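You operate a simulated robot arm through the tools that you are given. There is no shell and no other tool. Be economical: measure what you need, move in short steps, check, and stop when the job is done.

Carry out the task below with a simulated robot arm. There is one attempt and no reset: what you move stays moved.

## Task
Flare the silver tube in the yellow press, its nut on first.
Fine: stand the tube in the hole, slip the black nut over it, pull the lever once and raise it.
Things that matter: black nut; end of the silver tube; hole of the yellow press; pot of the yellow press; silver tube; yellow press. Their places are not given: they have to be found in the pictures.

It is judged by the outcome, as a careful person would: the job done as asked, and still so three seconds after it is handed in. It fails if anything else is knocked over, pushed out of place, dropped, spilled or broken.

## Robot
A 7-joint arm with a two-finger parallel gripper, fixed in place. Base frame: the origin is at the foot of the arm, x ahead of it, y to its left, z up; the work surface is at about z = 0. Units: m, degrees, N and s.
With the tool pointing down near the work surface it reaches from about 0.22 to 0.58 m from the base axis. Its first joint turns from -66.0 to 66.0 degrees. Payload 2.5 kg.
The TCP is the grasp point between the finger pads, 0.023 m short of the fingertips. In the tool frame z runs along the fingers and y along their closing line. The gripper opens to 0.094 m. The fingers are 0.038 m wide and 0.01 m thick; the gripper's body (0.054 by 0.096 m) begins 0.039 m behind the TCP.
Orientation is told as [roll, pitch, yaw] about the base's x, y, z axes, in that order, counted from this pose: with the fingers straight down and closing along the base's y, the tool's x points along the base's -x, its y along +y and its z along -z.

## Interface
- The arm moves only by the tool move_arm. Its argument "targets" is a list of rows, each an object (a shift or turn left out is 0, a gripper value left out holds the last) with "travel": the shift along the tool's x, y, z in units of 50 mm (1.0 is 50 mm), a list of three; "turn": the turn, a rotation vector about the tool's x, y, z in units of 6 degrees (1.0 is 6 degrees), a list of three. In form: [{"travel": [x, y, z], "turn": [ax, ay, az]}, ...]. A call has 1 to 20 rows; each row shifts and turns the commanded pose from where the row before left it, along the tool's axes as they then stand. "fingers" is the gripper command, from -1 (shut) to 1 (fully open), values between in proportion, set as the call begins (left out, the last holds). A call with a number of a shift or a turn outside -1 to 1 is refused whole. Rows are played at 5 a second. More than 0.05 m and 8.6 degrees between two rows, or a gripper value outside its range, and nothing of the call is played. Where a pose cannot be reached the arm comes as near as it can. A force on the tool above 90 N (or 10 N above the force at the start of the call, whichever is more), or a blocked arm, ends the call early, and 0.2 s more pass. Each finger travels about 0.108 m/s and halts on what it meets, pressing with about 40 N; the grip force reading is that of the motor and also rises with nothing between the fingers. The clock runs only during rows and for 0.2 s after the last one: add rows that do not move to give the fingers time. The reply holds the time, the measured pose of the TCP, the force on the tool along the base axes, the opening and the grip force, in the units named above and with some noise, with the torque about the TCP (base axes, N m) and any sound that the robot's microphone picked up.
- Cameras (640 x 400 px; columns grow to the right, rows downward): "scene" is fixed at [0.1136, -0.3984, 0.568]; the picture's right is [0.89, -0.46, 0.00], its down [-0.16, -0.31, -0.94] and it looks along [0.43, 0.83, -0.35] (base axes); focal length 229 px, centre (320, 200). "wrist" rides on the gripper at [0.086, 0.016, -0.075] in the tool frame; the picture's right is [-0.18, 0.98, 0.00], its down [-0.58, -0.11, -0.81] and it looks along [-0.79, -0.15, 0.59] (tool axes); focal length 243 px, centre (320, 200).
- camera(camera): a new picture of that camera. No time passes.
- locate(camera, pixels): for up to 12 pixels [column, row] of the newest picture of that camera ("zoom" is the newest enlarged one), the place [x, y, z] in the base frame of the surface seen there, good to about 0.002 m. No time passes.
- inspect(camera, box): a new picture of the part [left, top, right, bottom] of that camera's present view, enlarged. No time passes.
- job_done(): hands the job in; it is judged then, once.

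Work in short steps. Measure before you move; look again where a grasp or a placing could have gone wrong, and mend it. You have 80 turns and 54 pictures in all, those below and enlarged ones among them. Open the gripper and draw the arm clear of the work before you hand the job in, unless the task says otherwise; then end with one line.

The tools are called after "Emit:" as name(argument=value, ...) on one line, values as JSON. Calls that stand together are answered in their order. move_arm: Moves the arm, as the interface text tells. Its arguments: {"type":"object","properties":{"targets":{"type":"array"},"fingers":{"type":"number"}},"required":["targets"]} The other tools are called the same way: camera (camera) takes a picture; locate (camera, pixels) gives the place of the surface under pixels of a picture; inspect (camera, box) takes an enlarged picture of a part of a camera's view; job_done () hands the job in.

At the start:

```text
time_s: 0.0
eef_pos: [0.3381, 0.0314, 0.5082]
tcp_rot: [0.0, -0.1, 0.0]
ft_force: [-0.8, 0.1, -0.1]
torque: [0.01, 0.0, -0.02]
gripper_width: 0.0939
grip_force: 0.0
```

scene: 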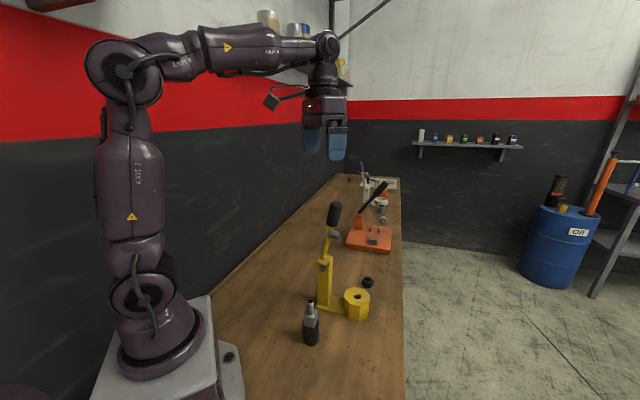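
wrist: 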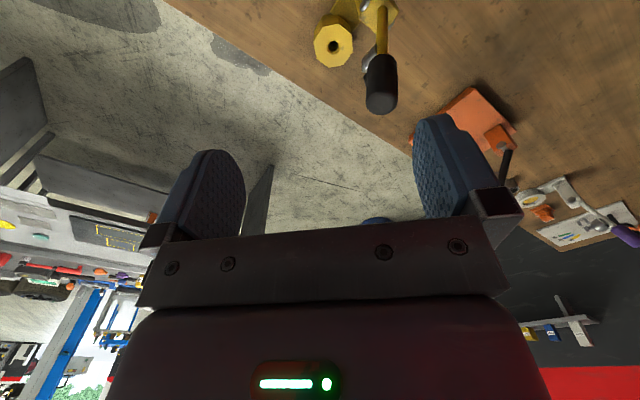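

The scene shows the yellow press near (335,290), a black nut near (368,282), and a bottle at (311,325). I enlarge those to find the tube.

Emit:
inspect(camera="scene", box=[280, 190, 420, 350])

Emit:
inspect(camera="scene", box=[320, 155, 420, 260])

```text
2.50 times, centred on (350, 270) of scene
```

zoom: 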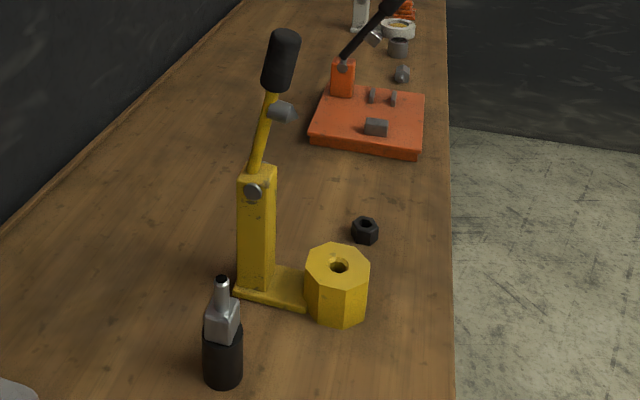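

```text
3.81 times, centred on (370, 208) of scene
```

zoom: 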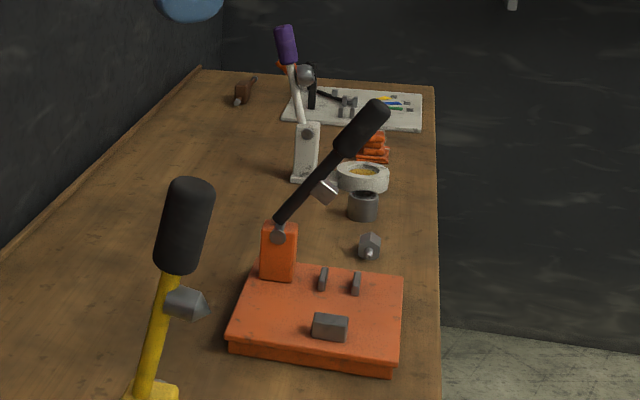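

The object at (311,325) may hold the tube; I zoom into it and into the press.

Emit:
inspect(camera="scene", box=[290, 290, 340, 350])

Emit:
inspect(camera="scene", box=[315, 240, 390, 325])

Emit:
inspect(camera="wrist", box=[280, 0, 640, 250])

```text
6.67 times, centred on (315, 320) of scene
```

zoom: 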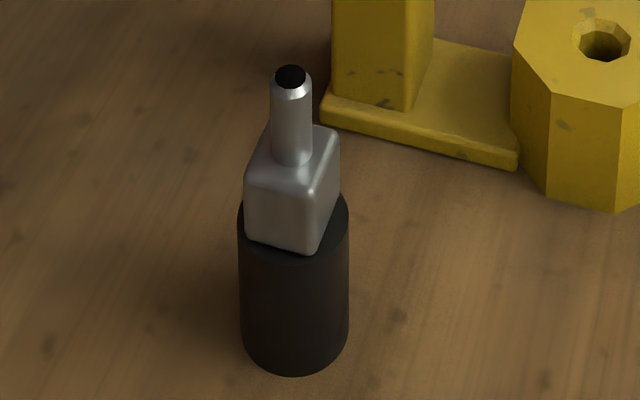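

```text
4.71 times, centred on (352, 282) of scene
```

zoom: 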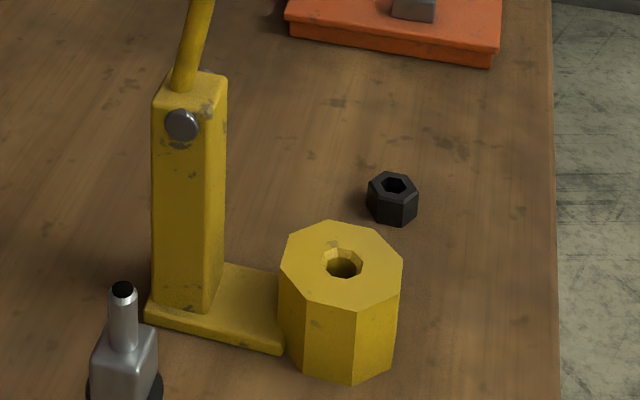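

```text
1.60 times, centred on (460, 125) of wrist
```

zoom: 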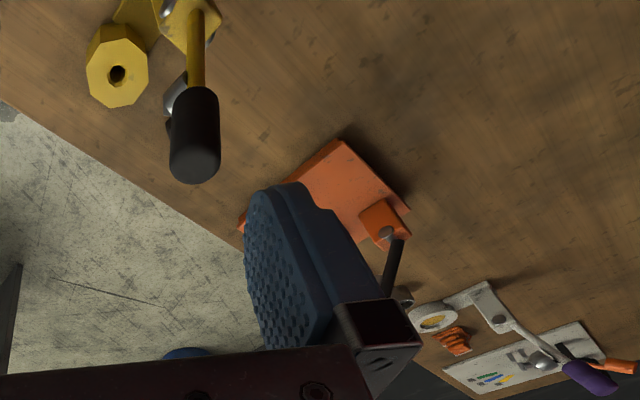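

I take one zoom covering tube, pot and nut, to locate points in it.

Emit:
inspect(camera="scene", box=[280, 260, 400, 350])

```text
4.44 times, centred on (340, 305) of scene
```

zoom: 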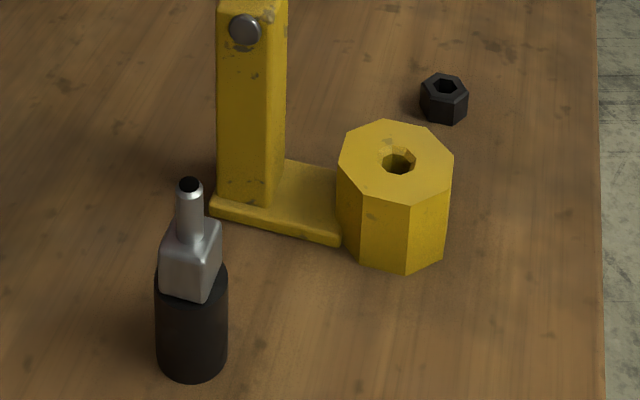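

Locating the tube tip, block, stand, pot rim, hole, nut and post.

Emit:
locate(camera="zoom", pixels=[[189, 182], [189, 215], [206, 222], [176, 262], [206, 265], [190, 340], [396, 128], [362, 192], [445, 165], [398, 163], [442, 80], [444, 112]])

Emit:
locate(camera="zoom", pixels=[[342, 160], [453, 160], [379, 157], [414, 163], [396, 147], [398, 175], [430, 83], [463, 92], [160, 240], [220, 228], [181, 222], [204, 295]])

```text
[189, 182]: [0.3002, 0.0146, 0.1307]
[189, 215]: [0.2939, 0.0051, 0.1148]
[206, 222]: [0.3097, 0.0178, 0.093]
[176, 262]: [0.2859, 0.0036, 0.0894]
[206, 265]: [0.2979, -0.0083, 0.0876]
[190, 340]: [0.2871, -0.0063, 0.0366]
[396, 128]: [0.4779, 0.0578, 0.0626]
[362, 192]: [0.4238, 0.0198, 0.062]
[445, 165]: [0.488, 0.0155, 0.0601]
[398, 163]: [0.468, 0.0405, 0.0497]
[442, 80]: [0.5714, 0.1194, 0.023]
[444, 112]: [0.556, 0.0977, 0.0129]
```

```text
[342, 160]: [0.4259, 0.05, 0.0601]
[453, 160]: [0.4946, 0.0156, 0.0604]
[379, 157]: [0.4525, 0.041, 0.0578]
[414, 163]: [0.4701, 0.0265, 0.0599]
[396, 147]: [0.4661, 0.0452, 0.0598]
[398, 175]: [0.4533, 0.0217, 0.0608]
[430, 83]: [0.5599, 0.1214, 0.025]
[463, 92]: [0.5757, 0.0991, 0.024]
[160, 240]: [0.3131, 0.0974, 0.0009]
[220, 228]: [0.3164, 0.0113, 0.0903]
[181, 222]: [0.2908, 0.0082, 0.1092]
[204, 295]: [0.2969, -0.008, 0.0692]
```

Pot top is z≈0.061 with centre ≈(0.460,0.034); now I measure the post and lever.

Emit:
inspect(camera="scene", box=[280, 195, 400, 300])

```text
3.81 times, centred on (340, 248) of scene
```

zoom: 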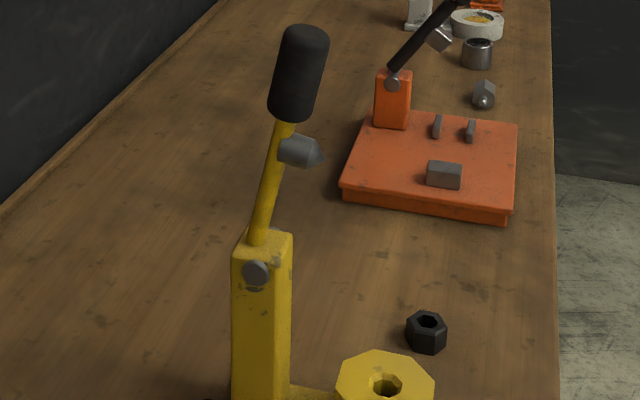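

Locating lever knob, rod, cone, pivot and post corners.

Emit:
locate(camera="zoom", pixels=[[307, 35], [300, 75], [291, 112], [281, 140], [268, 195], [257, 240], [322, 157], [300, 150], [256, 272], [235, 255], [270, 252], [290, 237]])

Emit:
locate(camera="zoom", pixels=[[236, 380], [272, 390], [286, 380], [272, 75], [325, 75], [427, 320], [409, 330], [445, 330], [427, 312], [425, 348]])

```text
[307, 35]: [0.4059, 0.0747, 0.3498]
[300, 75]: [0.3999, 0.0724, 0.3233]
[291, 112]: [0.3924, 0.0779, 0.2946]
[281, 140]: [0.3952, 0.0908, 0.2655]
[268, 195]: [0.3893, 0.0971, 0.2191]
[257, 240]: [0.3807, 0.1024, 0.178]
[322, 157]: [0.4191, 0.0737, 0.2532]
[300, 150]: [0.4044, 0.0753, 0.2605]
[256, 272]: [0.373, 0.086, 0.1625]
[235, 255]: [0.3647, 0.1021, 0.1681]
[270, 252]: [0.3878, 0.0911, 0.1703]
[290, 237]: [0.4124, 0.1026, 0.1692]
```

```text
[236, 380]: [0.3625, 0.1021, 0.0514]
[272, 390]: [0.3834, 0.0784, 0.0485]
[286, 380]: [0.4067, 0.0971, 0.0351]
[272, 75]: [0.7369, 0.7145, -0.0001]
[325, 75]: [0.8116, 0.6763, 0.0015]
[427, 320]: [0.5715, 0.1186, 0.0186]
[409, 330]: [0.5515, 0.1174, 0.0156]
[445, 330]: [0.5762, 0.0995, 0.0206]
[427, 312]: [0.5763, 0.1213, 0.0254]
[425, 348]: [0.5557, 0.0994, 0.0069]
```

The post is at ≈(0.388,0.100) and the lever swings toward the pot. I zoom into the tube block to get its orientation for the grasp.

Emit:
inspect(camera="scene", box=[295, 295, 330, 350])

```text
7.27 times, centred on (312, 322) of scene
```

zoom: 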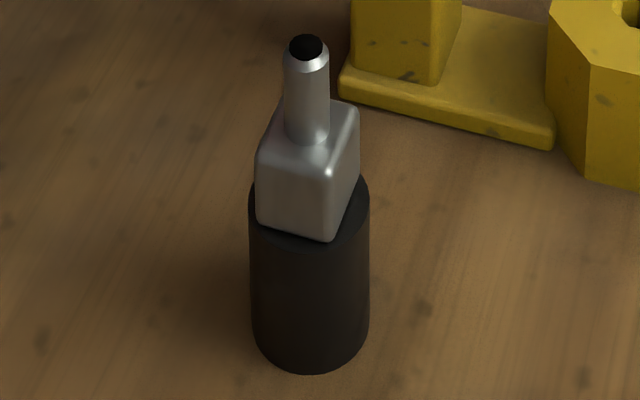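

Locating block corners and stand edges.

Emit:
locate(camera="zoom", pixels=[[264, 160], [325, 172], [353, 112], [345, 108], [262, 215], [328, 230], [354, 175], [306, 48], [306, 65], [256, 250], [309, 270], [364, 250]])

Emit:
locate(camera="zoom", pixels=[[290, 90], [325, 90], [307, 100], [307, 130], [265, 190], [327, 200], [357, 150], [361, 195], [252, 215], [310, 240], [280, 150], [335, 160]])

```text
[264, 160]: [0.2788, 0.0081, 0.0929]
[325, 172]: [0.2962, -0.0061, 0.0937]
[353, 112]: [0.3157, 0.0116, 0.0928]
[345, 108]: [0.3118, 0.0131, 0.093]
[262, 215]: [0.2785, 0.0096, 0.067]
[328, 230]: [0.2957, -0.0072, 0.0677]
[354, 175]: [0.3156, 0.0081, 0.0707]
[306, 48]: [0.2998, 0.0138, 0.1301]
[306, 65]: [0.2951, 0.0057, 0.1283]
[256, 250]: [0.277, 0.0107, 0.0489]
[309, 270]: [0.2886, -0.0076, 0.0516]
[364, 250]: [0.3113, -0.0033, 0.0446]
```

```text
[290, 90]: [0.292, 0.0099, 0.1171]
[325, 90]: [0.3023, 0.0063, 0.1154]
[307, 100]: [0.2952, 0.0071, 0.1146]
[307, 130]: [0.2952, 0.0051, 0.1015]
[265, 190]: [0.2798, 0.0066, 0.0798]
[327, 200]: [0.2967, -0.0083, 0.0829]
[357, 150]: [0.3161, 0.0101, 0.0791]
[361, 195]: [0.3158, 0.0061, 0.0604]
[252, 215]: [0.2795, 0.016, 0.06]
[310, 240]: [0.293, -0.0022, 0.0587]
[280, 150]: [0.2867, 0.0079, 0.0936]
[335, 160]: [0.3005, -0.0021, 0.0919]
```

Block is square at centre (0.297,0.0095), turned 45°, z 0.060–0.094, tube tip z 0.130. I move above it, high first, then down to z≈0.20 and yaw +45°.

Emit:
move_arm(targets=[{"travel": [0.82, -0.44, 0]}, {"travel": [0, 0, 1]}, {"travel": [0, 0, 1]}, {"travel": [0, 0, 1]}, {"travel": [0, 0, 1]}, {"travel": [0, 0, 1]}, {"travel": [0, 0, 1]}, {"turn": [0, 0, -1]}, {"turn": [0, 0, -1]}, {"turn": [0, 0, -1]}, {"turn": [0, 0, -1]}, {"turn": [0, 0, -1]}, {"turn": [0, 0, -1]}, {"turn": [0, 0, -1]}, {"turn": [0, 0, -0.5]}, {}], fingers=1)

Emit:
camera(camera="wrist")

```text
time_s: 3.4
eef_pos: [0.2965, 0.0092, 0.2079]
tcp_rot: [0.0, 0.0, 45.1]
ft_force: [-0.9, -0.4, -0.3]
torque: [-0.01, 0.0, 0.02]
gripper_width: 0.094
grip_force: 0.0
```

```text
43 pictures are left
```

wrist: 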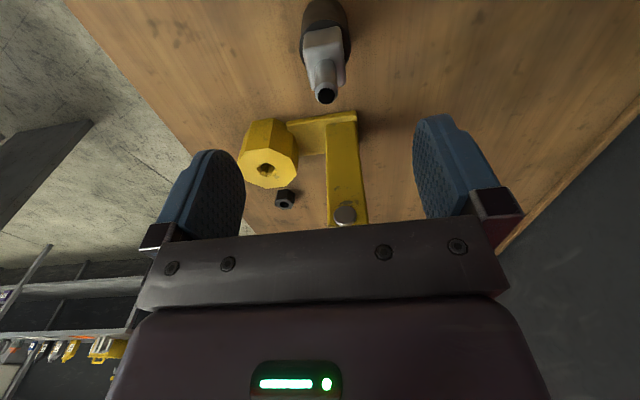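

Tube at (325,70) sits midway between the fingers, faces aligned. Descend to z 0.097 and look.

Emit:
move_arm(targets=[{"travel": [0, 0, 0.75]}, {"travel": [0, 0, 0.75]}, {"travel": [0, 0, 0.72]}, {}])

Emit:
camera(camera="wrist")

```text
time_s: 4.4
eef_pos: [0.2965, 0.0101, 0.0963]
tcp_rot: [0.0, 0.1, 45.1]
ft_force: [0.5, -0.2, 0.7]
torque: [-0.01, -0.02, -0.02]
gripper_width: 0.094
grip_force: 0.0
```

```text
42 pictures are left
```

wrist: 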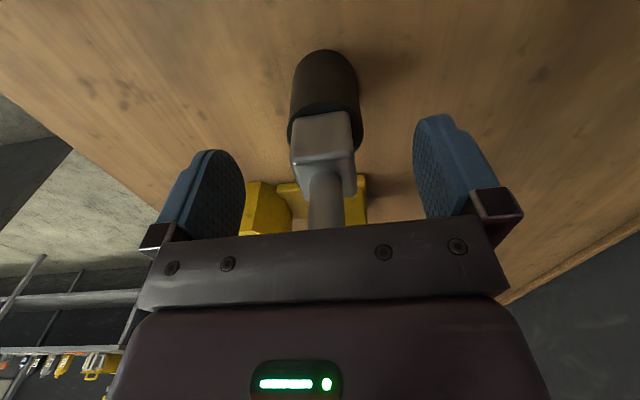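

Block centred (col≈323). Close on it.

Emit:
move_arm(targets=[{}, {}, {}, {}], fingers=-1)

```text
time_s: 5.4
eef_pos: [0.296, 0.0109, 0.0956]
tcp_rot: [0.0, 0.0, 45.1]
ft_force: [-0.1, 0.5, 0.1]
torque: [0.01, 0.03, -0.02]
gripper_width: 0.0297
grip_force: 40.5
```

Gripped at 0.0297 m. Lift 0.10 m and look whether the stand stays.

Emit:
move_arm(targets=[{"travel": [0, 0, -0.4]}, {"travel": [0, 0, -0.6]}, {"travel": [0, 0, -0.6]}, {"travel": [0, 0, -0.6]}, {}])

Emit:
inspect(camera="scene", box=[270, 220, 400, 350])

```text
time_s: 6.6
eef_pos: [0.2976, 0.0084, 0.2072]
tcp_rot: [0.0, -0.1, 45.0]
ft_force: [0.3, 0.0, -1.9]
torque: [0.01, 0.02, -0.02]
gripper_width: 0.0295
grip_force: 40.0
```

```text
3.08 times, centred on (335, 285) of scene
```

zoom: 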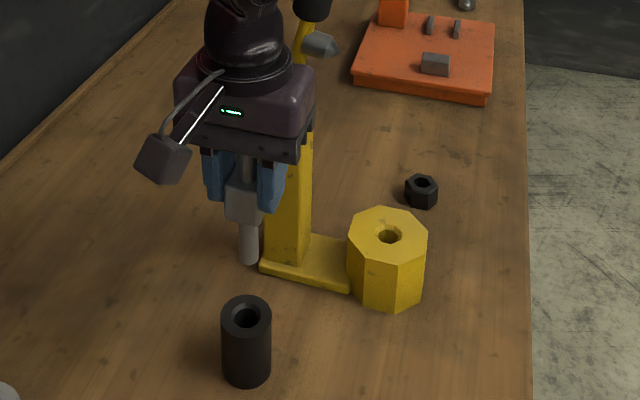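

The tube came free; the stand stays upright. I locate the lower tube end (248,262) and stem.

Emit:
locate(camera="zoom", pixels=[[248, 260], [249, 245], [250, 228], [246, 217], [246, 301], [388, 236], [388, 229], [388, 243], [377, 236], [401, 236]])

Emit:
inspect(camera="scene", box=[340, 280, 375, 305])

```text
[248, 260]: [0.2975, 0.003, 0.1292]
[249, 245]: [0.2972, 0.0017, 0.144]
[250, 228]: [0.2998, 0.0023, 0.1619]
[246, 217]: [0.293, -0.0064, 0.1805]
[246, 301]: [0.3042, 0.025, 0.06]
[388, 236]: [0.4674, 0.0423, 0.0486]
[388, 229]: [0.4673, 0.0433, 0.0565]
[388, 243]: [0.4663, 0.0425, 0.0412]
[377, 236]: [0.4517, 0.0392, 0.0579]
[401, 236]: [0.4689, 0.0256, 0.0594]
```

```text
16.00 times, centred on (358, 292) of scene
```

zoom: 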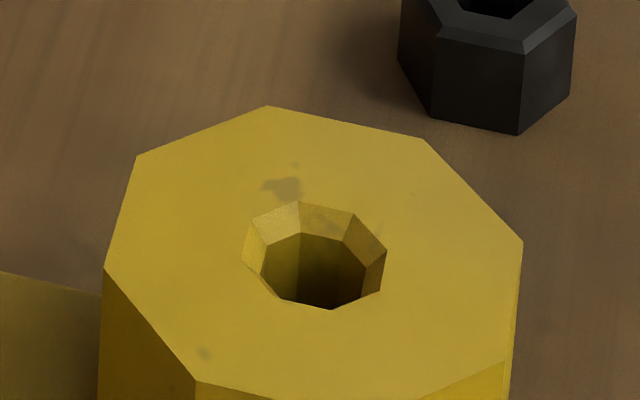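

I locate the octagon corners at the top and the hole mouth for an exact hole centre.

Emit:
locate(camera="zoom", pixels=[[139, 160], [267, 110], [422, 141], [519, 243], [502, 360], [198, 376], [108, 268], [240, 262], [300, 199], [389, 250], [332, 313], [355, 212]])

```text
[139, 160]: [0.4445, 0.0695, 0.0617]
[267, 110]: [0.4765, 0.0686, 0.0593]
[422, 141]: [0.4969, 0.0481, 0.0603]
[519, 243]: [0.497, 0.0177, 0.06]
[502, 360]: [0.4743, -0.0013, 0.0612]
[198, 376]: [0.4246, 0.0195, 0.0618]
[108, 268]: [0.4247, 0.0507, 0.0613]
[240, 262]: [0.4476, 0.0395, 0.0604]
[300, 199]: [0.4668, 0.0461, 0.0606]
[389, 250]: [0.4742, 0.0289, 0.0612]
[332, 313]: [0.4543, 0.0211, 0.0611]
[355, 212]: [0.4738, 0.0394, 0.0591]
```

Hole centre (0.4604,0.034), top 0.061; tube's lower end is 0.080 below the TCP. I turn to yaw 105° (camera away from the lever), then go to (0.460,-0.030), staying clear of the lever.

Emit:
move_arm(targets=[{"turn": [0, 0, -1]}, {"turn": [0, 0, -1]}, {"turn": [0, 0, -1]}, {"turn": [0, 0, -1]}, {"turn": [0, 0, -1]}, {"turn": [0, 0, -1]}, {"turn": [0, 0, -1]}, {"turn": [0, 0, -1]}, {"turn": [0, 0, -1]}, {"turn": [0, 0, -1]}, {"travel": [0.395, -0.74, 0]}, {"travel": [0.395, -0.74, 0]}, {"travel": [0.395, -0.74, 0]}, {"travel": [0.395, -0.74, 0]}, {}])

Emit:
camera(camera="wrist")

```text
time_s: 9.8
eef_pos: [0.4606, -0.0302, 0.207]
tcp_rot: [0.1, 0.0, 105.0]
ft_force: [0.3, 0.9, -0.9]
torque: [-0.02, -0.01, -0.01]
gripper_width: 0.0292
grip_force: 40.0
```

```text
39 pictures are left
```

wrist: 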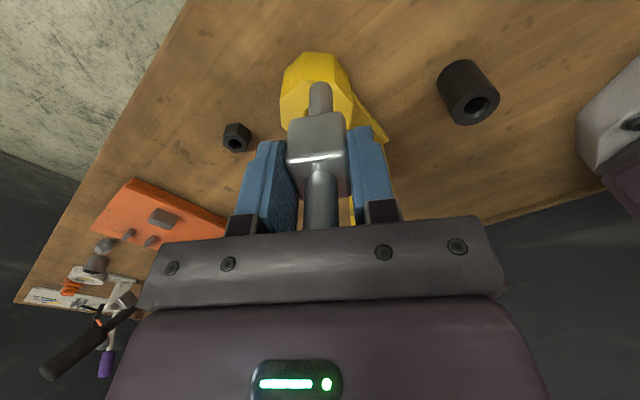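

Reached. Now lower to z≈0.155 partway and shift over the hole at (0.4604,0.034).

Emit:
move_arm(targets=[{"travel": [0, 0, 0.5]}, {"travel": [0, 0, 0.5]}, {"travel": [-0.412, -0.11, 0]}, {"travel": [-0.412, -0.11, 0]}, {"travel": [-0.412, -0.111, 0]}, {}])

Emit:
camera(camera="wrist")

Emit:
inspect(camera="scene", box=[310, 200, 410, 330])

```text
time_s: 11.2
eef_pos: [0.4598, 0.0335, 0.1569]
tcp_rot: [0.0, 0.1, 105.0]
ft_force: [-0.5, -0.3, -0.7]
torque: [0.0, 0.0, -0.05]
gripper_width: 0.0293
grip_force: 40.0
```

```text
38 pictures are left
```

wrist: 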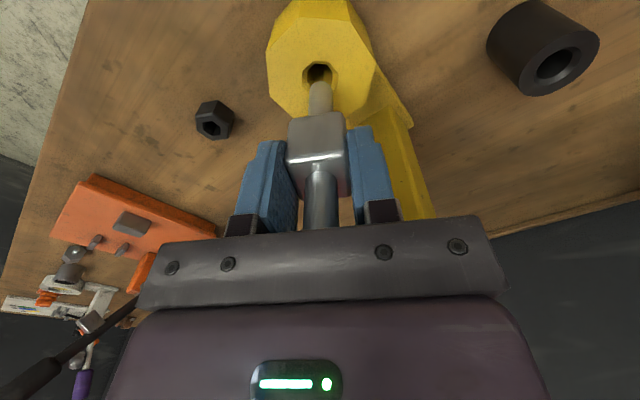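

```text
3.08 times, centred on (360, 265) of scene
```

zoom: 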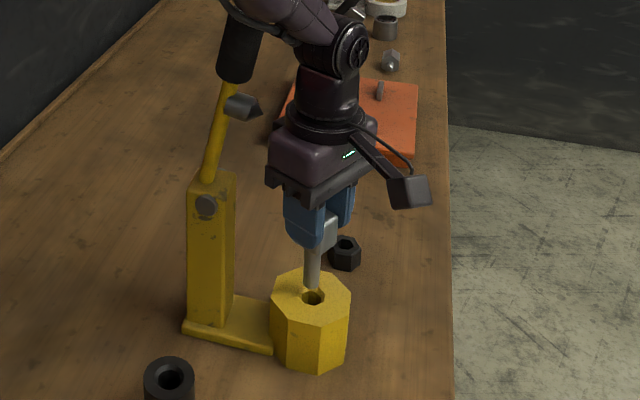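

The tube end hangs over the hole, but the forearm is near the lever knob. I look at that gap before lowering.

Emit:
inspect(camera="scene", box=[300, 140, 420, 270])

Emit:
camera(camera="scene")

```text
3.08 times, centred on (360, 205) of scene
```

zoom: 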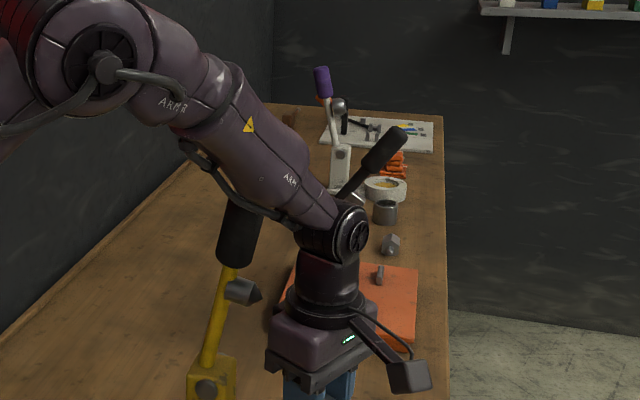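

```text
35 pictures are left
```

scene: 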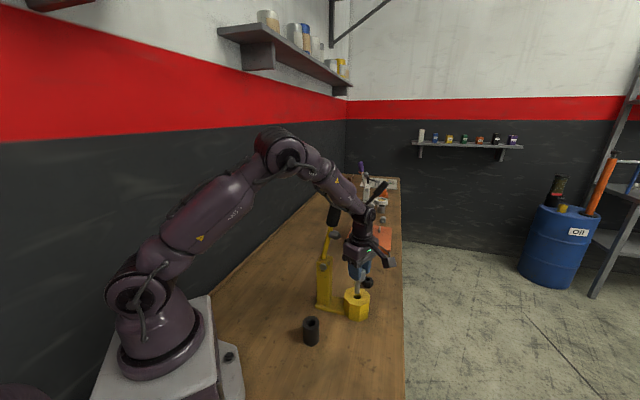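

Locating forearm surface points and the visible knob part.

Emit:
locate(camera="zoom", pixels=[[215, 145], [240, 185], [265, 205], [290, 215], [300, 240], [265, 160], [310, 180], [350, 235], [240, 225], [225, 250], [240, 260], [325, 290]])

```text
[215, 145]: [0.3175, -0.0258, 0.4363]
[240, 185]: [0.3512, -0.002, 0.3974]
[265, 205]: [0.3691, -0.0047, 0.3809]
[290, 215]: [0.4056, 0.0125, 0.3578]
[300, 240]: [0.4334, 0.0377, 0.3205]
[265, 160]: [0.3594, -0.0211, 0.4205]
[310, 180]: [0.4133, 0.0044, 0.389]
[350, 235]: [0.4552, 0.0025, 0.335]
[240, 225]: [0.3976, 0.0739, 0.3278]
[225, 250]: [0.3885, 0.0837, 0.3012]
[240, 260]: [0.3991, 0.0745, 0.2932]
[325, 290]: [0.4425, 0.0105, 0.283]
```

Gap beside the knob looks ~8 mm laterally; I lower in small steps, first 0.03 m, watching force.

Emit:
move_arm(targets=[{"travel": [0, 0, 0.2]}, {"travel": [0, 0, 0.2]}, {"travel": [0, 0, 0.2]}, {}])

Emit:
inspect(camera="scene", box=[310, 180, 410, 330])

```text
time_s: 12.2
eef_pos: [0.4607, 0.0352, 0.1269]
tcp_rot: [0.1, 0.0, 105.0]
ft_force: [0.4, 0.6, -0.5]
torque: [-0.02, 0.0, 0.01]
gripper_width: 0.0291
grip_force: 40.5
```

```text
2.67 times, centred on (360, 255) of scene
```

zoom: 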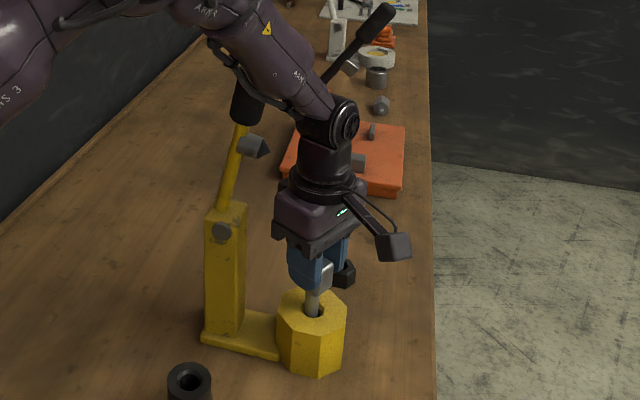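

Tube end is in the hole with no side force. Lower another 0.03 m in small steps.

Emit:
move_arm(targets=[{"travel": [0, 0, 0.15]}, {"travel": [0, 0, 0.15]}, {"travel": [0, 0, 0.15]}, {"travel": [0, 0, 0.1]}, {}])

Emit:
inspect(camera="scene", box=[310, 180, 410, 330])

```text
time_s: 13.4
eef_pos: [0.4607, 0.0343, 0.0994]
tcp_rot: [0.0, 0.0, 105.0]
ft_force: [0.2, 0.4, -1.0]
torque: [0.03, 0.0, -0.01]
gripper_width: 0.0294
grip_force: 39.7
```

```text
2.67 times, centred on (360, 255) of scene
```

zoom: 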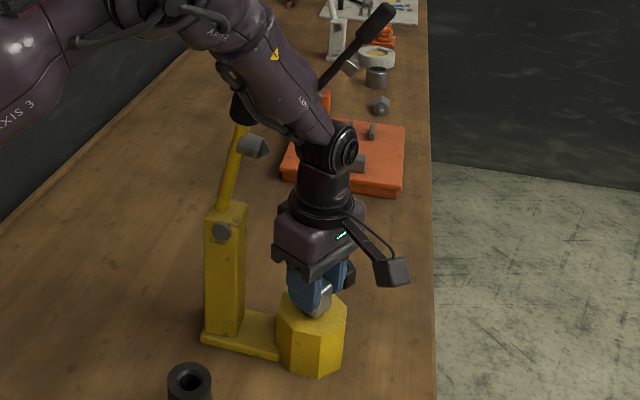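

No contact yet; lower 4 mm more gently to seat the block.

Emit:
move_arm(targets=[{"travel": [0, 0, 0.04]}, {"travel": [0, 0, 0.03]}, {}])

```text
time_s: 14.2
eef_pos: [0.4603, 0.0345, 0.0965]
tcp_rot: [0.0, 0.0, 105.0]
ft_force: [-0.1, -0.2, 1.7]
torque: [-0.01, 0.01, 0.01]
gripper_width: 0.0295
grip_force: 40.0
```

Slight upward force: about seated. Open the fingers, wait, then rise 0.1 m.

Emit:
move_arm(targets=[{}, {}, {}, {}], fingers=0)

Emit:
move_arm(targets=[{"travel": [0, 0, -0.3]}, {"travel": [0, 0, -0.5]}, {"travel": [0, 0, -0.6]}, {"travel": [0, 0, -0.6]}, {"travel": [0.8, 0, 0]}, {}])

Emit:
inspect(camera="scene", box=[310, 220, 410, 330])

```text
time_s: 15.2
eef_pos: [0.4615, 0.0343, 0.0961]
tcp_rot: [0.0, 0.0, 105.0]
ft_force: [0.2, -0.1, -0.2]
torque: [0.03, 0.0, -0.01]
gripper_width: 0.0469
grip_force: 0.1
```

```text
time_s: 16.6
eef_pos: [0.4705, -0.0039, 0.1943]
tcp_rot: [0.0, 0.0, 105.0]
ft_force: [-0.2, 0.5, 0.2]
torque: [-0.02, 0.04, 0.01]
gripper_width: 0.047
grip_force: 0.0
```

```text
3.64 times, centred on (360, 275) of scene
```

zoom: 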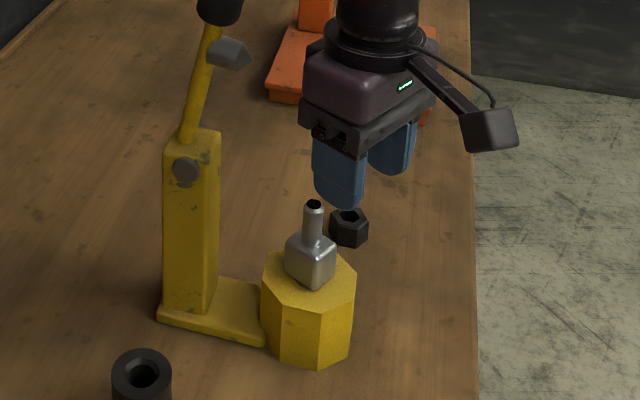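

Tube stands in the pot. Now measure the tip and the nut at high zoom.

Emit:
locate(camera="zoom", pixels=[[313, 205], [306, 207], [320, 207], [313, 215], [305, 235], [321, 235], [313, 241]])

Emit:
inspect(camera="scene", box=[354, 270, 382, 290])

```text
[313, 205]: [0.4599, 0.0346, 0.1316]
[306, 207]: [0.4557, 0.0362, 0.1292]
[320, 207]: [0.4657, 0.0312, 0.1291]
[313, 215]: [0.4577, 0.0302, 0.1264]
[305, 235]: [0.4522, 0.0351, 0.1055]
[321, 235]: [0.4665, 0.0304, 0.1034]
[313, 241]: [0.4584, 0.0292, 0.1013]
```

```text
16.00 times, centred on (368, 280) of scene
```

zoom: 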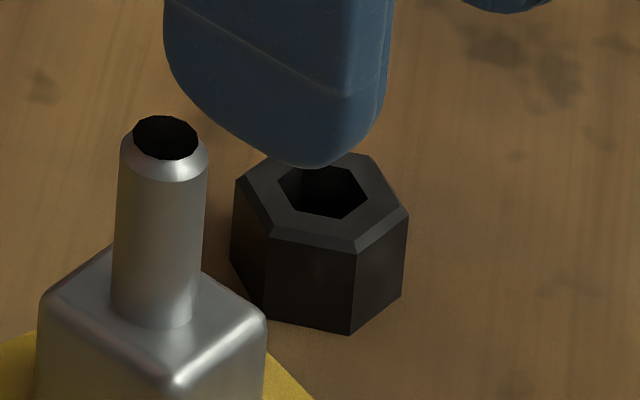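

Locate the nut's hex corners (top rim and base) and bore.

Emit:
locate(camera="zoom", pixels=[[237, 184], [268, 230], [355, 250], [407, 213], [376, 162], [268, 312], [350, 330], [402, 293], [279, 185], [367, 196], [300, 210], [344, 216]])

```text
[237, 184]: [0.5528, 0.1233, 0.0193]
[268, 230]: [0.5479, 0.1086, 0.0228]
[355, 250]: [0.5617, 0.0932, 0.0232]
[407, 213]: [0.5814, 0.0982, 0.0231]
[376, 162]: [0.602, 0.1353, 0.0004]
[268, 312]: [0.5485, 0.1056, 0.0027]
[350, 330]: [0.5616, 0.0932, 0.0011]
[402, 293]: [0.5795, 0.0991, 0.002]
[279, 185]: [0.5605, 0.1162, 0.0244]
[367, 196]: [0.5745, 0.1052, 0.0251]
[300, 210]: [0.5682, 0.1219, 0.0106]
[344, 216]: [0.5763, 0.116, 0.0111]
```

Nut: centre (0.567,0.112), flats 0.034 apart with normals at 105°/165°/45°, top z 0.0255. Going straight down there would put the forearm on the lever knob, so I plan a hand leaning toward -y with yaw -105° (camera on the high side). First move clear and turn the yaw back.

Emit:
move_arm(targets=[{"travel": [0.67, -0.03, 0]}, {"travel": [0.67, -0.03, -0.3]}, {"travel": [0.67, -0.02, -0.8]}, {"turn": [0, 0, 1]}, {"turn": [0, 0, 1]}, {"turn": [0, 0, 1]}, {"turn": [0, 0, 1]}, {"turn": [0, 0, 1]}, {"turn": [0, 0, 1]}, {"turn": [0, 0, 1]}, {"turn": [0, 0, 1]}, {"turn": [0, 0, 1]}, {"turn": [0, 0, 1]}, {"turn": [0, 0, 1]}, {"turn": [0, 0, 1]}, {"turn": [0, 0, 1]}, {"turn": [0, 0, 1]}, {"turn": [0, 0, 1]}, {"turn": [0, 0, 1]}])

Emit:
move_arm(targets=[{"turn": [0, 0, 1]}, {"turn": [0, 0, 1]}, {"turn": [0, 0, 1]}, {"turn": [0, 0, 1]}, {"turn": [0, 0, 1]}, {"turn": [0, 0, 1]}, {"turn": [0, 0, 1]}, {"turn": [0, 0, 1]}, {"turn": [0, 0, 1]}, {"turn": [0, 0, 1]}, {"turn": [0, 0, 1]}, {"turn": [0, 0, 1]}, {"turn": [0, 0, 1]}, {"turn": [0, 0, 1]}, {"turn": [0, 0, 1]}, {"turn": [0, 0, 1]}, {"turn": [0, 0, 1]}, {"turn": [0, 0, 1]}, {"turn": [0, 0, 1]}, {}])

```text
refused: row 3 steps farther than a row can; nothing moved
```

```text
time_s: 20.8
eef_pos: [0.4707, -0.0043, 0.197]
tcp_rot: [0.0, -0.1, -9.0]
ft_force: [-0.2, -0.1, -0.4]
torque: [-0.01, 0.05, 0.0]
gripper_width: 0.0472
grip_force: 0.1
```

The first call was refused, so the turn happened in place, harmlessly (yaw −9°). I now move out to (0.50,-0.10,0.25) and finish turning to −105°.

Emit:
move_arm(targets=[{"travel": [-0.3, -0.6, -0.35]}, {"travel": [-0.3, -0.6, -0.35]}, {"travel": [-0.29, -0.6, -0.36]}, {"turn": [0, 0, 1]}, {"turn": [0, 0, 1]}, {"turn": [0, 0, 1]}, {"turn": [0, 0, 1]}, {"turn": [0, 0, 1]}, {"turn": [0, 0, 1]}, {"turn": [0, 0, 1]}, {"turn": [0, 0, 1]}, {"turn": [0, 0, 1]}, {"turn": [0, 0, 1]}, {"turn": [0, 0, 1]}, {"turn": [0, 0, 1]}, {"turn": [0, 0, 1]}, {"turn": [0, 0, 1]}, {"turn": [0, 0, 1]}, {"turn": [0, 0, 1]}, {}])

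```text
time_s: 25.0
eef_pos: [0.5014, -0.0989, 0.2494]
tcp_rot: [0.0, 0.0, -105.1]
ft_force: [-0.4, 0.2, 0.3]
torque: [-0.02, 0.01, 0.04]
gripper_width: 0.0471
grip_force: 0.1
```

Yaw −105° reached. Tilt 36° about tool y and open wider; then check.

Emit:
move_arm(targets=[{"turn": [0, 1, 0]}, {"turn": [0, 1, 0]}, {"turn": [0, 1, 0]}, {"turn": [0, 1, 0]}, {"turn": [0, 1, 0]}, {"turn": [0, 1, 0]}, {}], fingers=0.5)

Emit:
camera(camera="scene")

Emit:
camera(camera="wrist")

```text
time_s: 26.6
eef_pos: [0.5016, -0.1, 0.2495]
tcp_rot: [0.2, 36.2, -105.1]
ft_force: [-0.9, -0.1, -0.7]
torque: [-0.01, 0.05, 0.02]
gripper_width: 0.0707
grip_force: 0.1
```

```text
30 pictures are left
```

scene: 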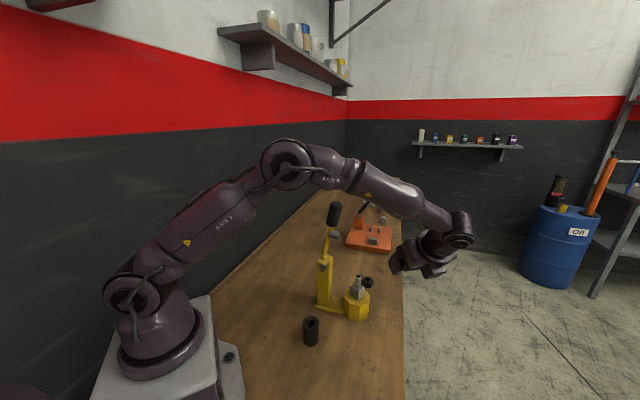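

```text
29 pictures are left
```

wrist: 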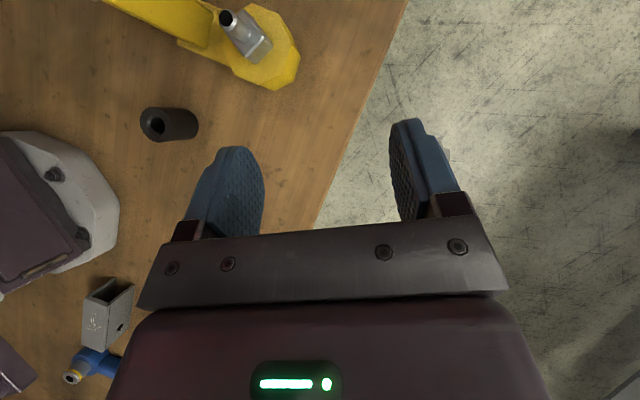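

The tilted pose works. I move out to x≈0.567, then in +y to above the nut at z≈0.12.

Emit:
move_arm(targets=[{"travel": [-0.159, 0.633, 0.504]}, {"travel": [-0.159, 0.633, 0.504]}, {"travel": [0.394, -0.183, 0.619]}, {"travel": [0.394, -0.183, 0.619]}, {"travel": [0.394, -0.183, 0.619]}, {"travel": [0.394, -0.183, 0.619]}, {"travel": [0.394, -0.183, 0.619]}, {"travel": [0.394, -0.183, 0.619]}, {}])

Emit:
camera(camera="scene")

Emit:
camera(camera="wrist")

```text
time_s: 28.6
eef_pos: [0.5642, 0.1114, 0.1176]
tcp_rot: [0.0, 36.0, -105.0]
ft_force: [0.1, 0.5, -0.6]
torque: [-0.02, -0.01, -0.03]
gripper_width: 0.0706
grip_force: 0.1
```

```text
28 pictures are left
```

scene: 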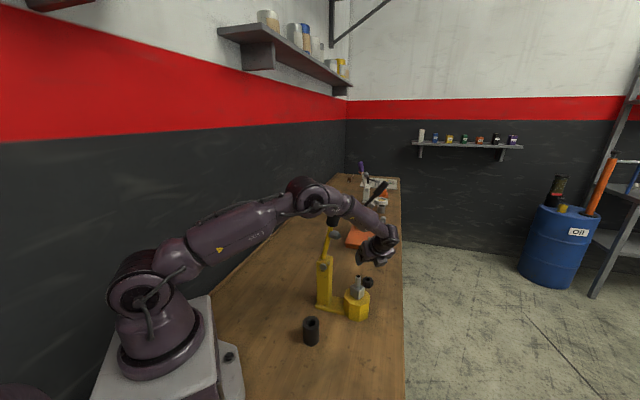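

```text
27 pictures are left
```

wrist: 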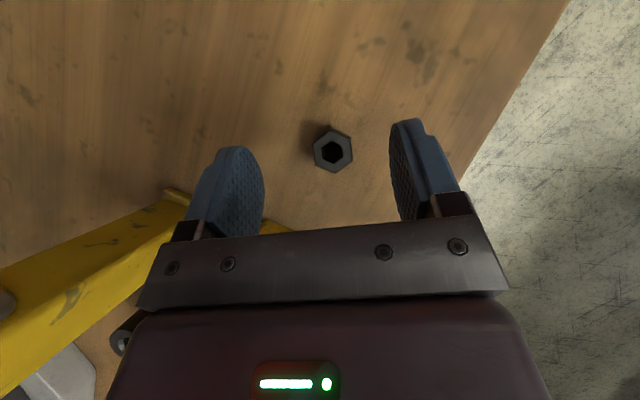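

The nut at (333,150) shows its flats facing the fingers. I locate its rim points to refine the centre, and check the forearm–knob gap.

Emit:
locate(camera="wrist", pixels=[[319, 150], [347, 148], [331, 136], [335, 166], [322, 143], [344, 158]])

Emit:
inspect(camera="scene", box=[300, 180, 410, 310])

```text
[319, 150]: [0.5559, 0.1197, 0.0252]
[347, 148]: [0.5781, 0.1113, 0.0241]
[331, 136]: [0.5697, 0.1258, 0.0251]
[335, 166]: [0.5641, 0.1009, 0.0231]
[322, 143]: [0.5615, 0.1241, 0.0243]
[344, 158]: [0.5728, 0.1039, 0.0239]
```

```text
3.08 times, centred on (355, 245) of scene
```

zoom: 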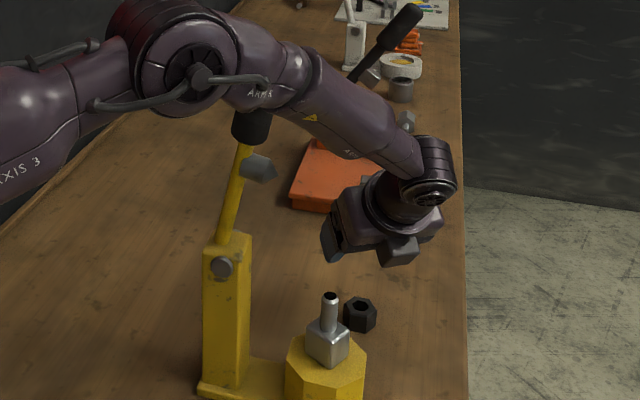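

Nut centre refined to (0.567,0.113). Locate forearm edge near the knob.

Emit:
locate(camera="zoom", pixels=[[240, 105], [265, 100], [290, 110], [310, 130], [290, 85], [330, 95], [350, 155], [250, 130], [200, 100], [180, 115], [410, 195]])

```text
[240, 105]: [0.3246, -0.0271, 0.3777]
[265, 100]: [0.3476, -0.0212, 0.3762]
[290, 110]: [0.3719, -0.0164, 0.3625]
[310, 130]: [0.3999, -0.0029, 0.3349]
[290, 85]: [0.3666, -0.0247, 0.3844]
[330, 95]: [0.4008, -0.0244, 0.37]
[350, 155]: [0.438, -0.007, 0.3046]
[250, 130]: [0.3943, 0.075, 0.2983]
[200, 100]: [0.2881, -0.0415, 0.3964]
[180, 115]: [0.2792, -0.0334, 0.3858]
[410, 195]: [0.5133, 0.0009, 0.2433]
```

Gap is about 15 mm; safe. Descend to the nut, TCP z≈0.036.

Emit:
move_arm(targets=[{"travel": [-0.31, 0.015, 0.448]}, {"travel": [-0.31, 0.015, 0.448]}, {"travel": [-0.31, 0.015, 0.448]}, {}])

Emit:
camera(camera="wrist")

```text
time_s: 29.6
eef_pos: [0.569, 0.1111, 0.0356]
tcp_rot: [0.1, 36.0, -105.0]
ft_force: [0.0, 0.5, 0.2]
torque: [0.01, 0.0, -0.01]
gripper_width: 0.0705
grip_force: 0.3
```

```text
25 pictures are left
```

wrist: 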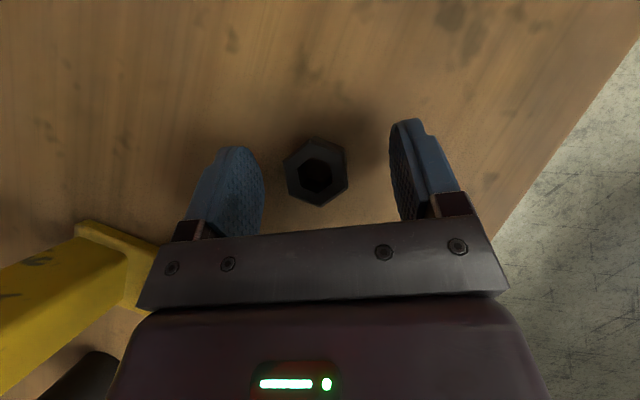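

Nut is centred between pads (col 317). Lower 3 mm more and close.

Emit:
move_arm(targets=[{"travel": [-0.03, -0.02, 0.05]}, {}])

Emit:
move_arm(targets=[{}, {}, {}, {}], fingers=-1)

Emit:
camera(camera="wrist")

```text
time_s: 30.2
eef_pos: [0.5687, 0.113, 0.0333]
tcp_rot: [0.0, 36.0, -104.9]
ft_force: [-0.2, 0.2, 0.8]
torque: [-0.01, 0.02, -0.04]
gripper_width: 0.0705
grip_force: 0.1
```

```text
time_s: 31.2
eef_pos: [0.5673, 0.1134, 0.0332]
tcp_rot: [-0.1, 36.1, -105.0]
ft_force: [-0.7, -0.1, 0.5]
torque: [0.01, 0.02, -0.04]
gripper_width: 0.0436
grip_force: 40.6
```

```text
24 pictures are left
```

wrist: 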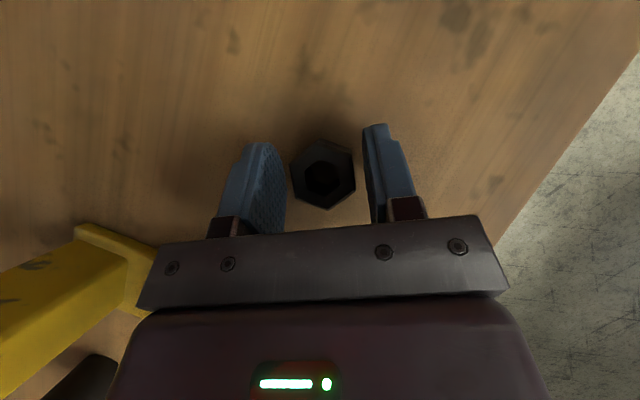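

Width 0.0436 at 40 N, larger than the 0.034 I expected; zoom to see the contact.

Emit:
inspect(camera="wrist", box=[230, 110, 430, 235])

```text
3.20 times, centred on (330, 172) of wrist
```

zoom: 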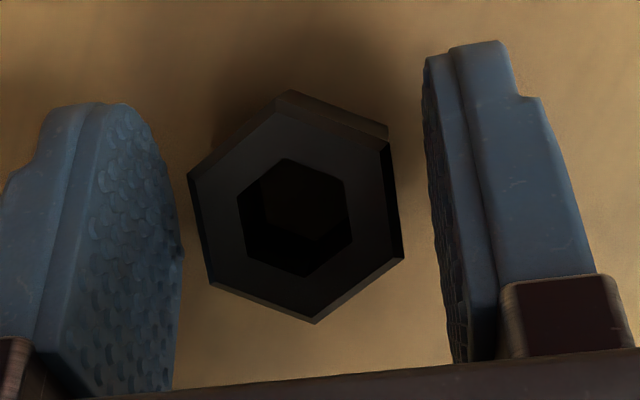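

There is a visual gap, yet the fingers report a firm stop; a short lift will show whether the nut is held.

Emit:
move_arm(targets=[{"travel": [0.118, 0, -0.16]}, {"travel": [0.118, 0, -0.16]}, {}])

Emit:
inspect(camera="wrist", box=[230, 90, 430, 235])

Emit:
inspect(camera="scene", box=[330, 230, 410, 310])

```text
time_s: 32.0
eef_pos: [0.5683, 0.1136, 0.0525]
tcp_rot: [0.0, 36.0, -105.0]
ft_force: [-0.1, -0.6, 0.6]
torque: [-0.03, -0.02, 0.05]
gripper_width: 0.0434
grip_force: 39.8
```

```text
2.76 times, centred on (330, 162) of wrist
```

zoom: 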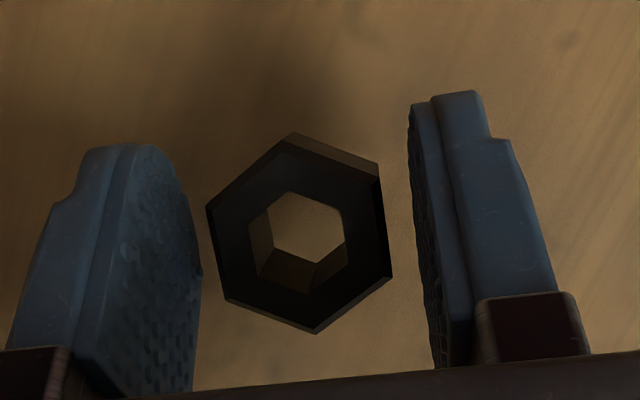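

```text
5.00 times, centred on (370, 270) of scene
```

zoom: 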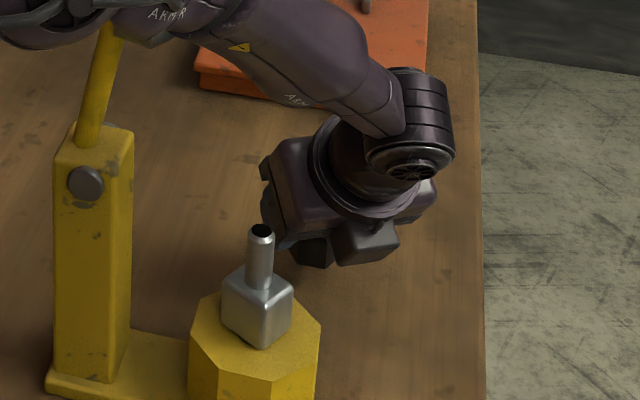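

The nut is held (bore shows the table from above). The same tilted pose suits the placing too; I lift to z≈0.20 and move above the tube at (0.460,0.034).

Emit:
move_arm(targets=[{"travel": [0.4335, 0, -0.597]}, {"travel": [0.4335, 0, -0.597]}, {"travel": [0.4335, 0, -0.597]}, {"travel": [0.4335, 0, -0.597]}, {"travel": [-0.424, -0.4185, -0.308]}, {"travel": [-0.424, -0.4185, -0.308]}, {"travel": [-0.424, -0.4185, -0.308]}, {"travel": [-0.424, -0.4185, -0.308]}, {}])

Emit:
inspect(camera="scene", box=[320, 220, 400, 320])

Emit:
camera(camera="wrist")

```text
time_s: 34.0
eef_pos: [0.4601, 0.0351, 0.2022]
tcp_rot: [0.0, 36.0, -105.0]
ft_force: [-0.4, -0.5, -0.1]
torque: [-0.03, -0.01, -0.02]
gripper_width: 0.0322
grip_force: 40.1
```

```text
4.00 times, centred on (360, 270) of scene
```

zoom: 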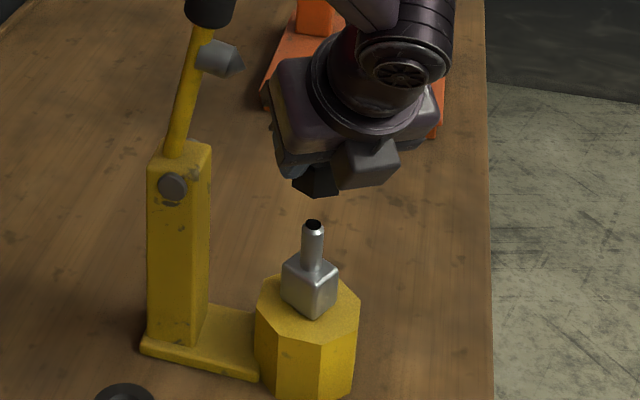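

```text
19 pictures are left
```

wrist: 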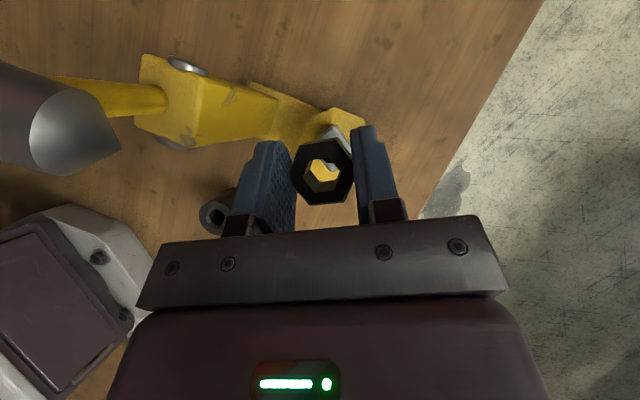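

Grip width changed to 0.0322: the nut settled in the pads. I check its attitude and position closely.

Emit:
inspect(camera="wrist", box=[260, 110, 400, 230])

```text
3.33 times, centred on (330, 170) of wrist
```

zoom: 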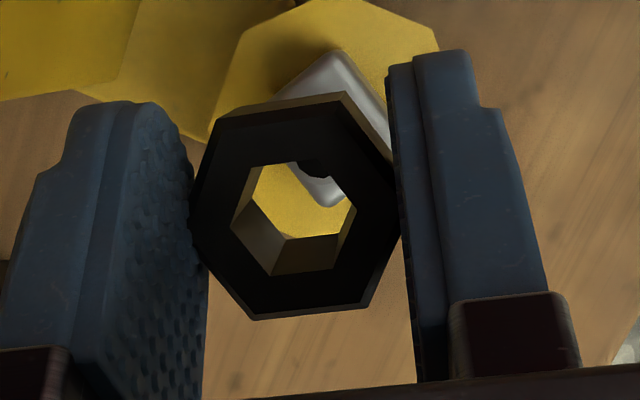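

The nut turned ~30° about its axis into a firmer seat. I locate points on its top face to check level and centre.

Emit:
locate(camera="zoom", pixels=[[230, 130], [330, 115], [375, 190], [355, 295], [260, 300], [210, 210], [300, 145], [360, 225], [240, 240], [315, 295], [285, 72], [330, 190]])

```text
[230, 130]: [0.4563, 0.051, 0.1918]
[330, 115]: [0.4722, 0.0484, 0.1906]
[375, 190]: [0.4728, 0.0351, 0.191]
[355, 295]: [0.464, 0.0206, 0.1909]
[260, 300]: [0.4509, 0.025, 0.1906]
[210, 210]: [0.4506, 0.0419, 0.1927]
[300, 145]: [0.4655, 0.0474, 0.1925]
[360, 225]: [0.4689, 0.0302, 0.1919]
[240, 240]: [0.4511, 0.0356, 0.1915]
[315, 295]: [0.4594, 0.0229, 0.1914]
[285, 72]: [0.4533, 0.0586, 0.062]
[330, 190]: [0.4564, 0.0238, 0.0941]
```

Nut is level (top z≈0.1915), centre ≈(0.461,0.036). Shift ~2 mm toward -y and lower 0.03 m to just above the tip.

Emit:
move_arm(targets=[{"travel": [-0.192, -0.002, 0.232]}, {"travel": [-0.192, -0.002, 0.232]}, {}])

Emit:
inspect(camera="wrist", box=[260, 110, 400, 230])

Emit:
inspect(camera="scene", box=[340, 255, 375, 290])

```text
time_s: 34.8
eef_pos: [0.4591, 0.0338, 0.1721]
tcp_rot: [-0.1, 36.0, -104.9]
ft_force: [0.8, 0.5, 0.0]
torque: [0.02, 0.01, -0.03]
gripper_width: 0.032
grip_force: 40.3
```

```text
3.33 times, centred on (330, 170) of wrist
```

zoom: 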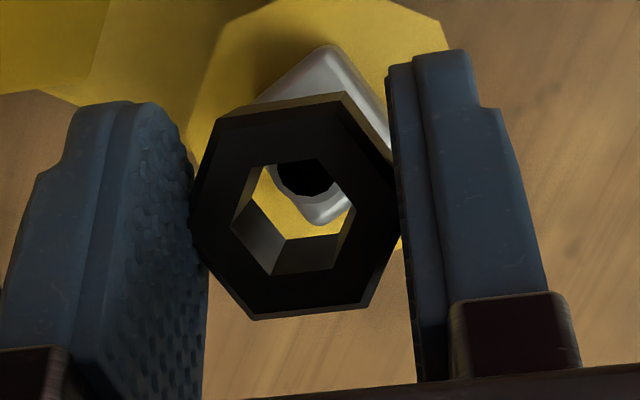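

```text
11.43 times, centred on (358, 272) of scene
```

zoom: 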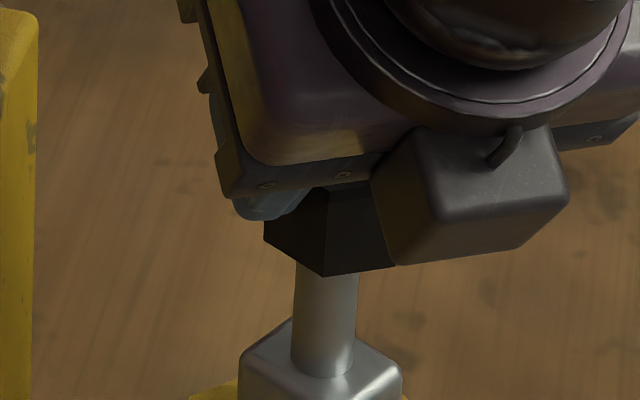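

Tip is visible through the bore; I locate tip rim and nut face in the same frame to compare axes.

Emit:
locate(camera="zoom", pixels=[[300, 270], [320, 270]])

Emit:
inspect(camera="wrist", box=[300, 130, 350, 205])

```text
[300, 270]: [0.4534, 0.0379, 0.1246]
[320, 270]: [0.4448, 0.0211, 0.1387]
```

```text
5.33 times, centred on (325, 168) of wrist
```

zoom: 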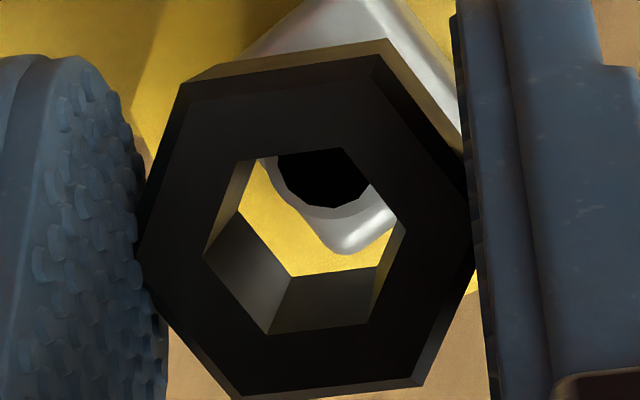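

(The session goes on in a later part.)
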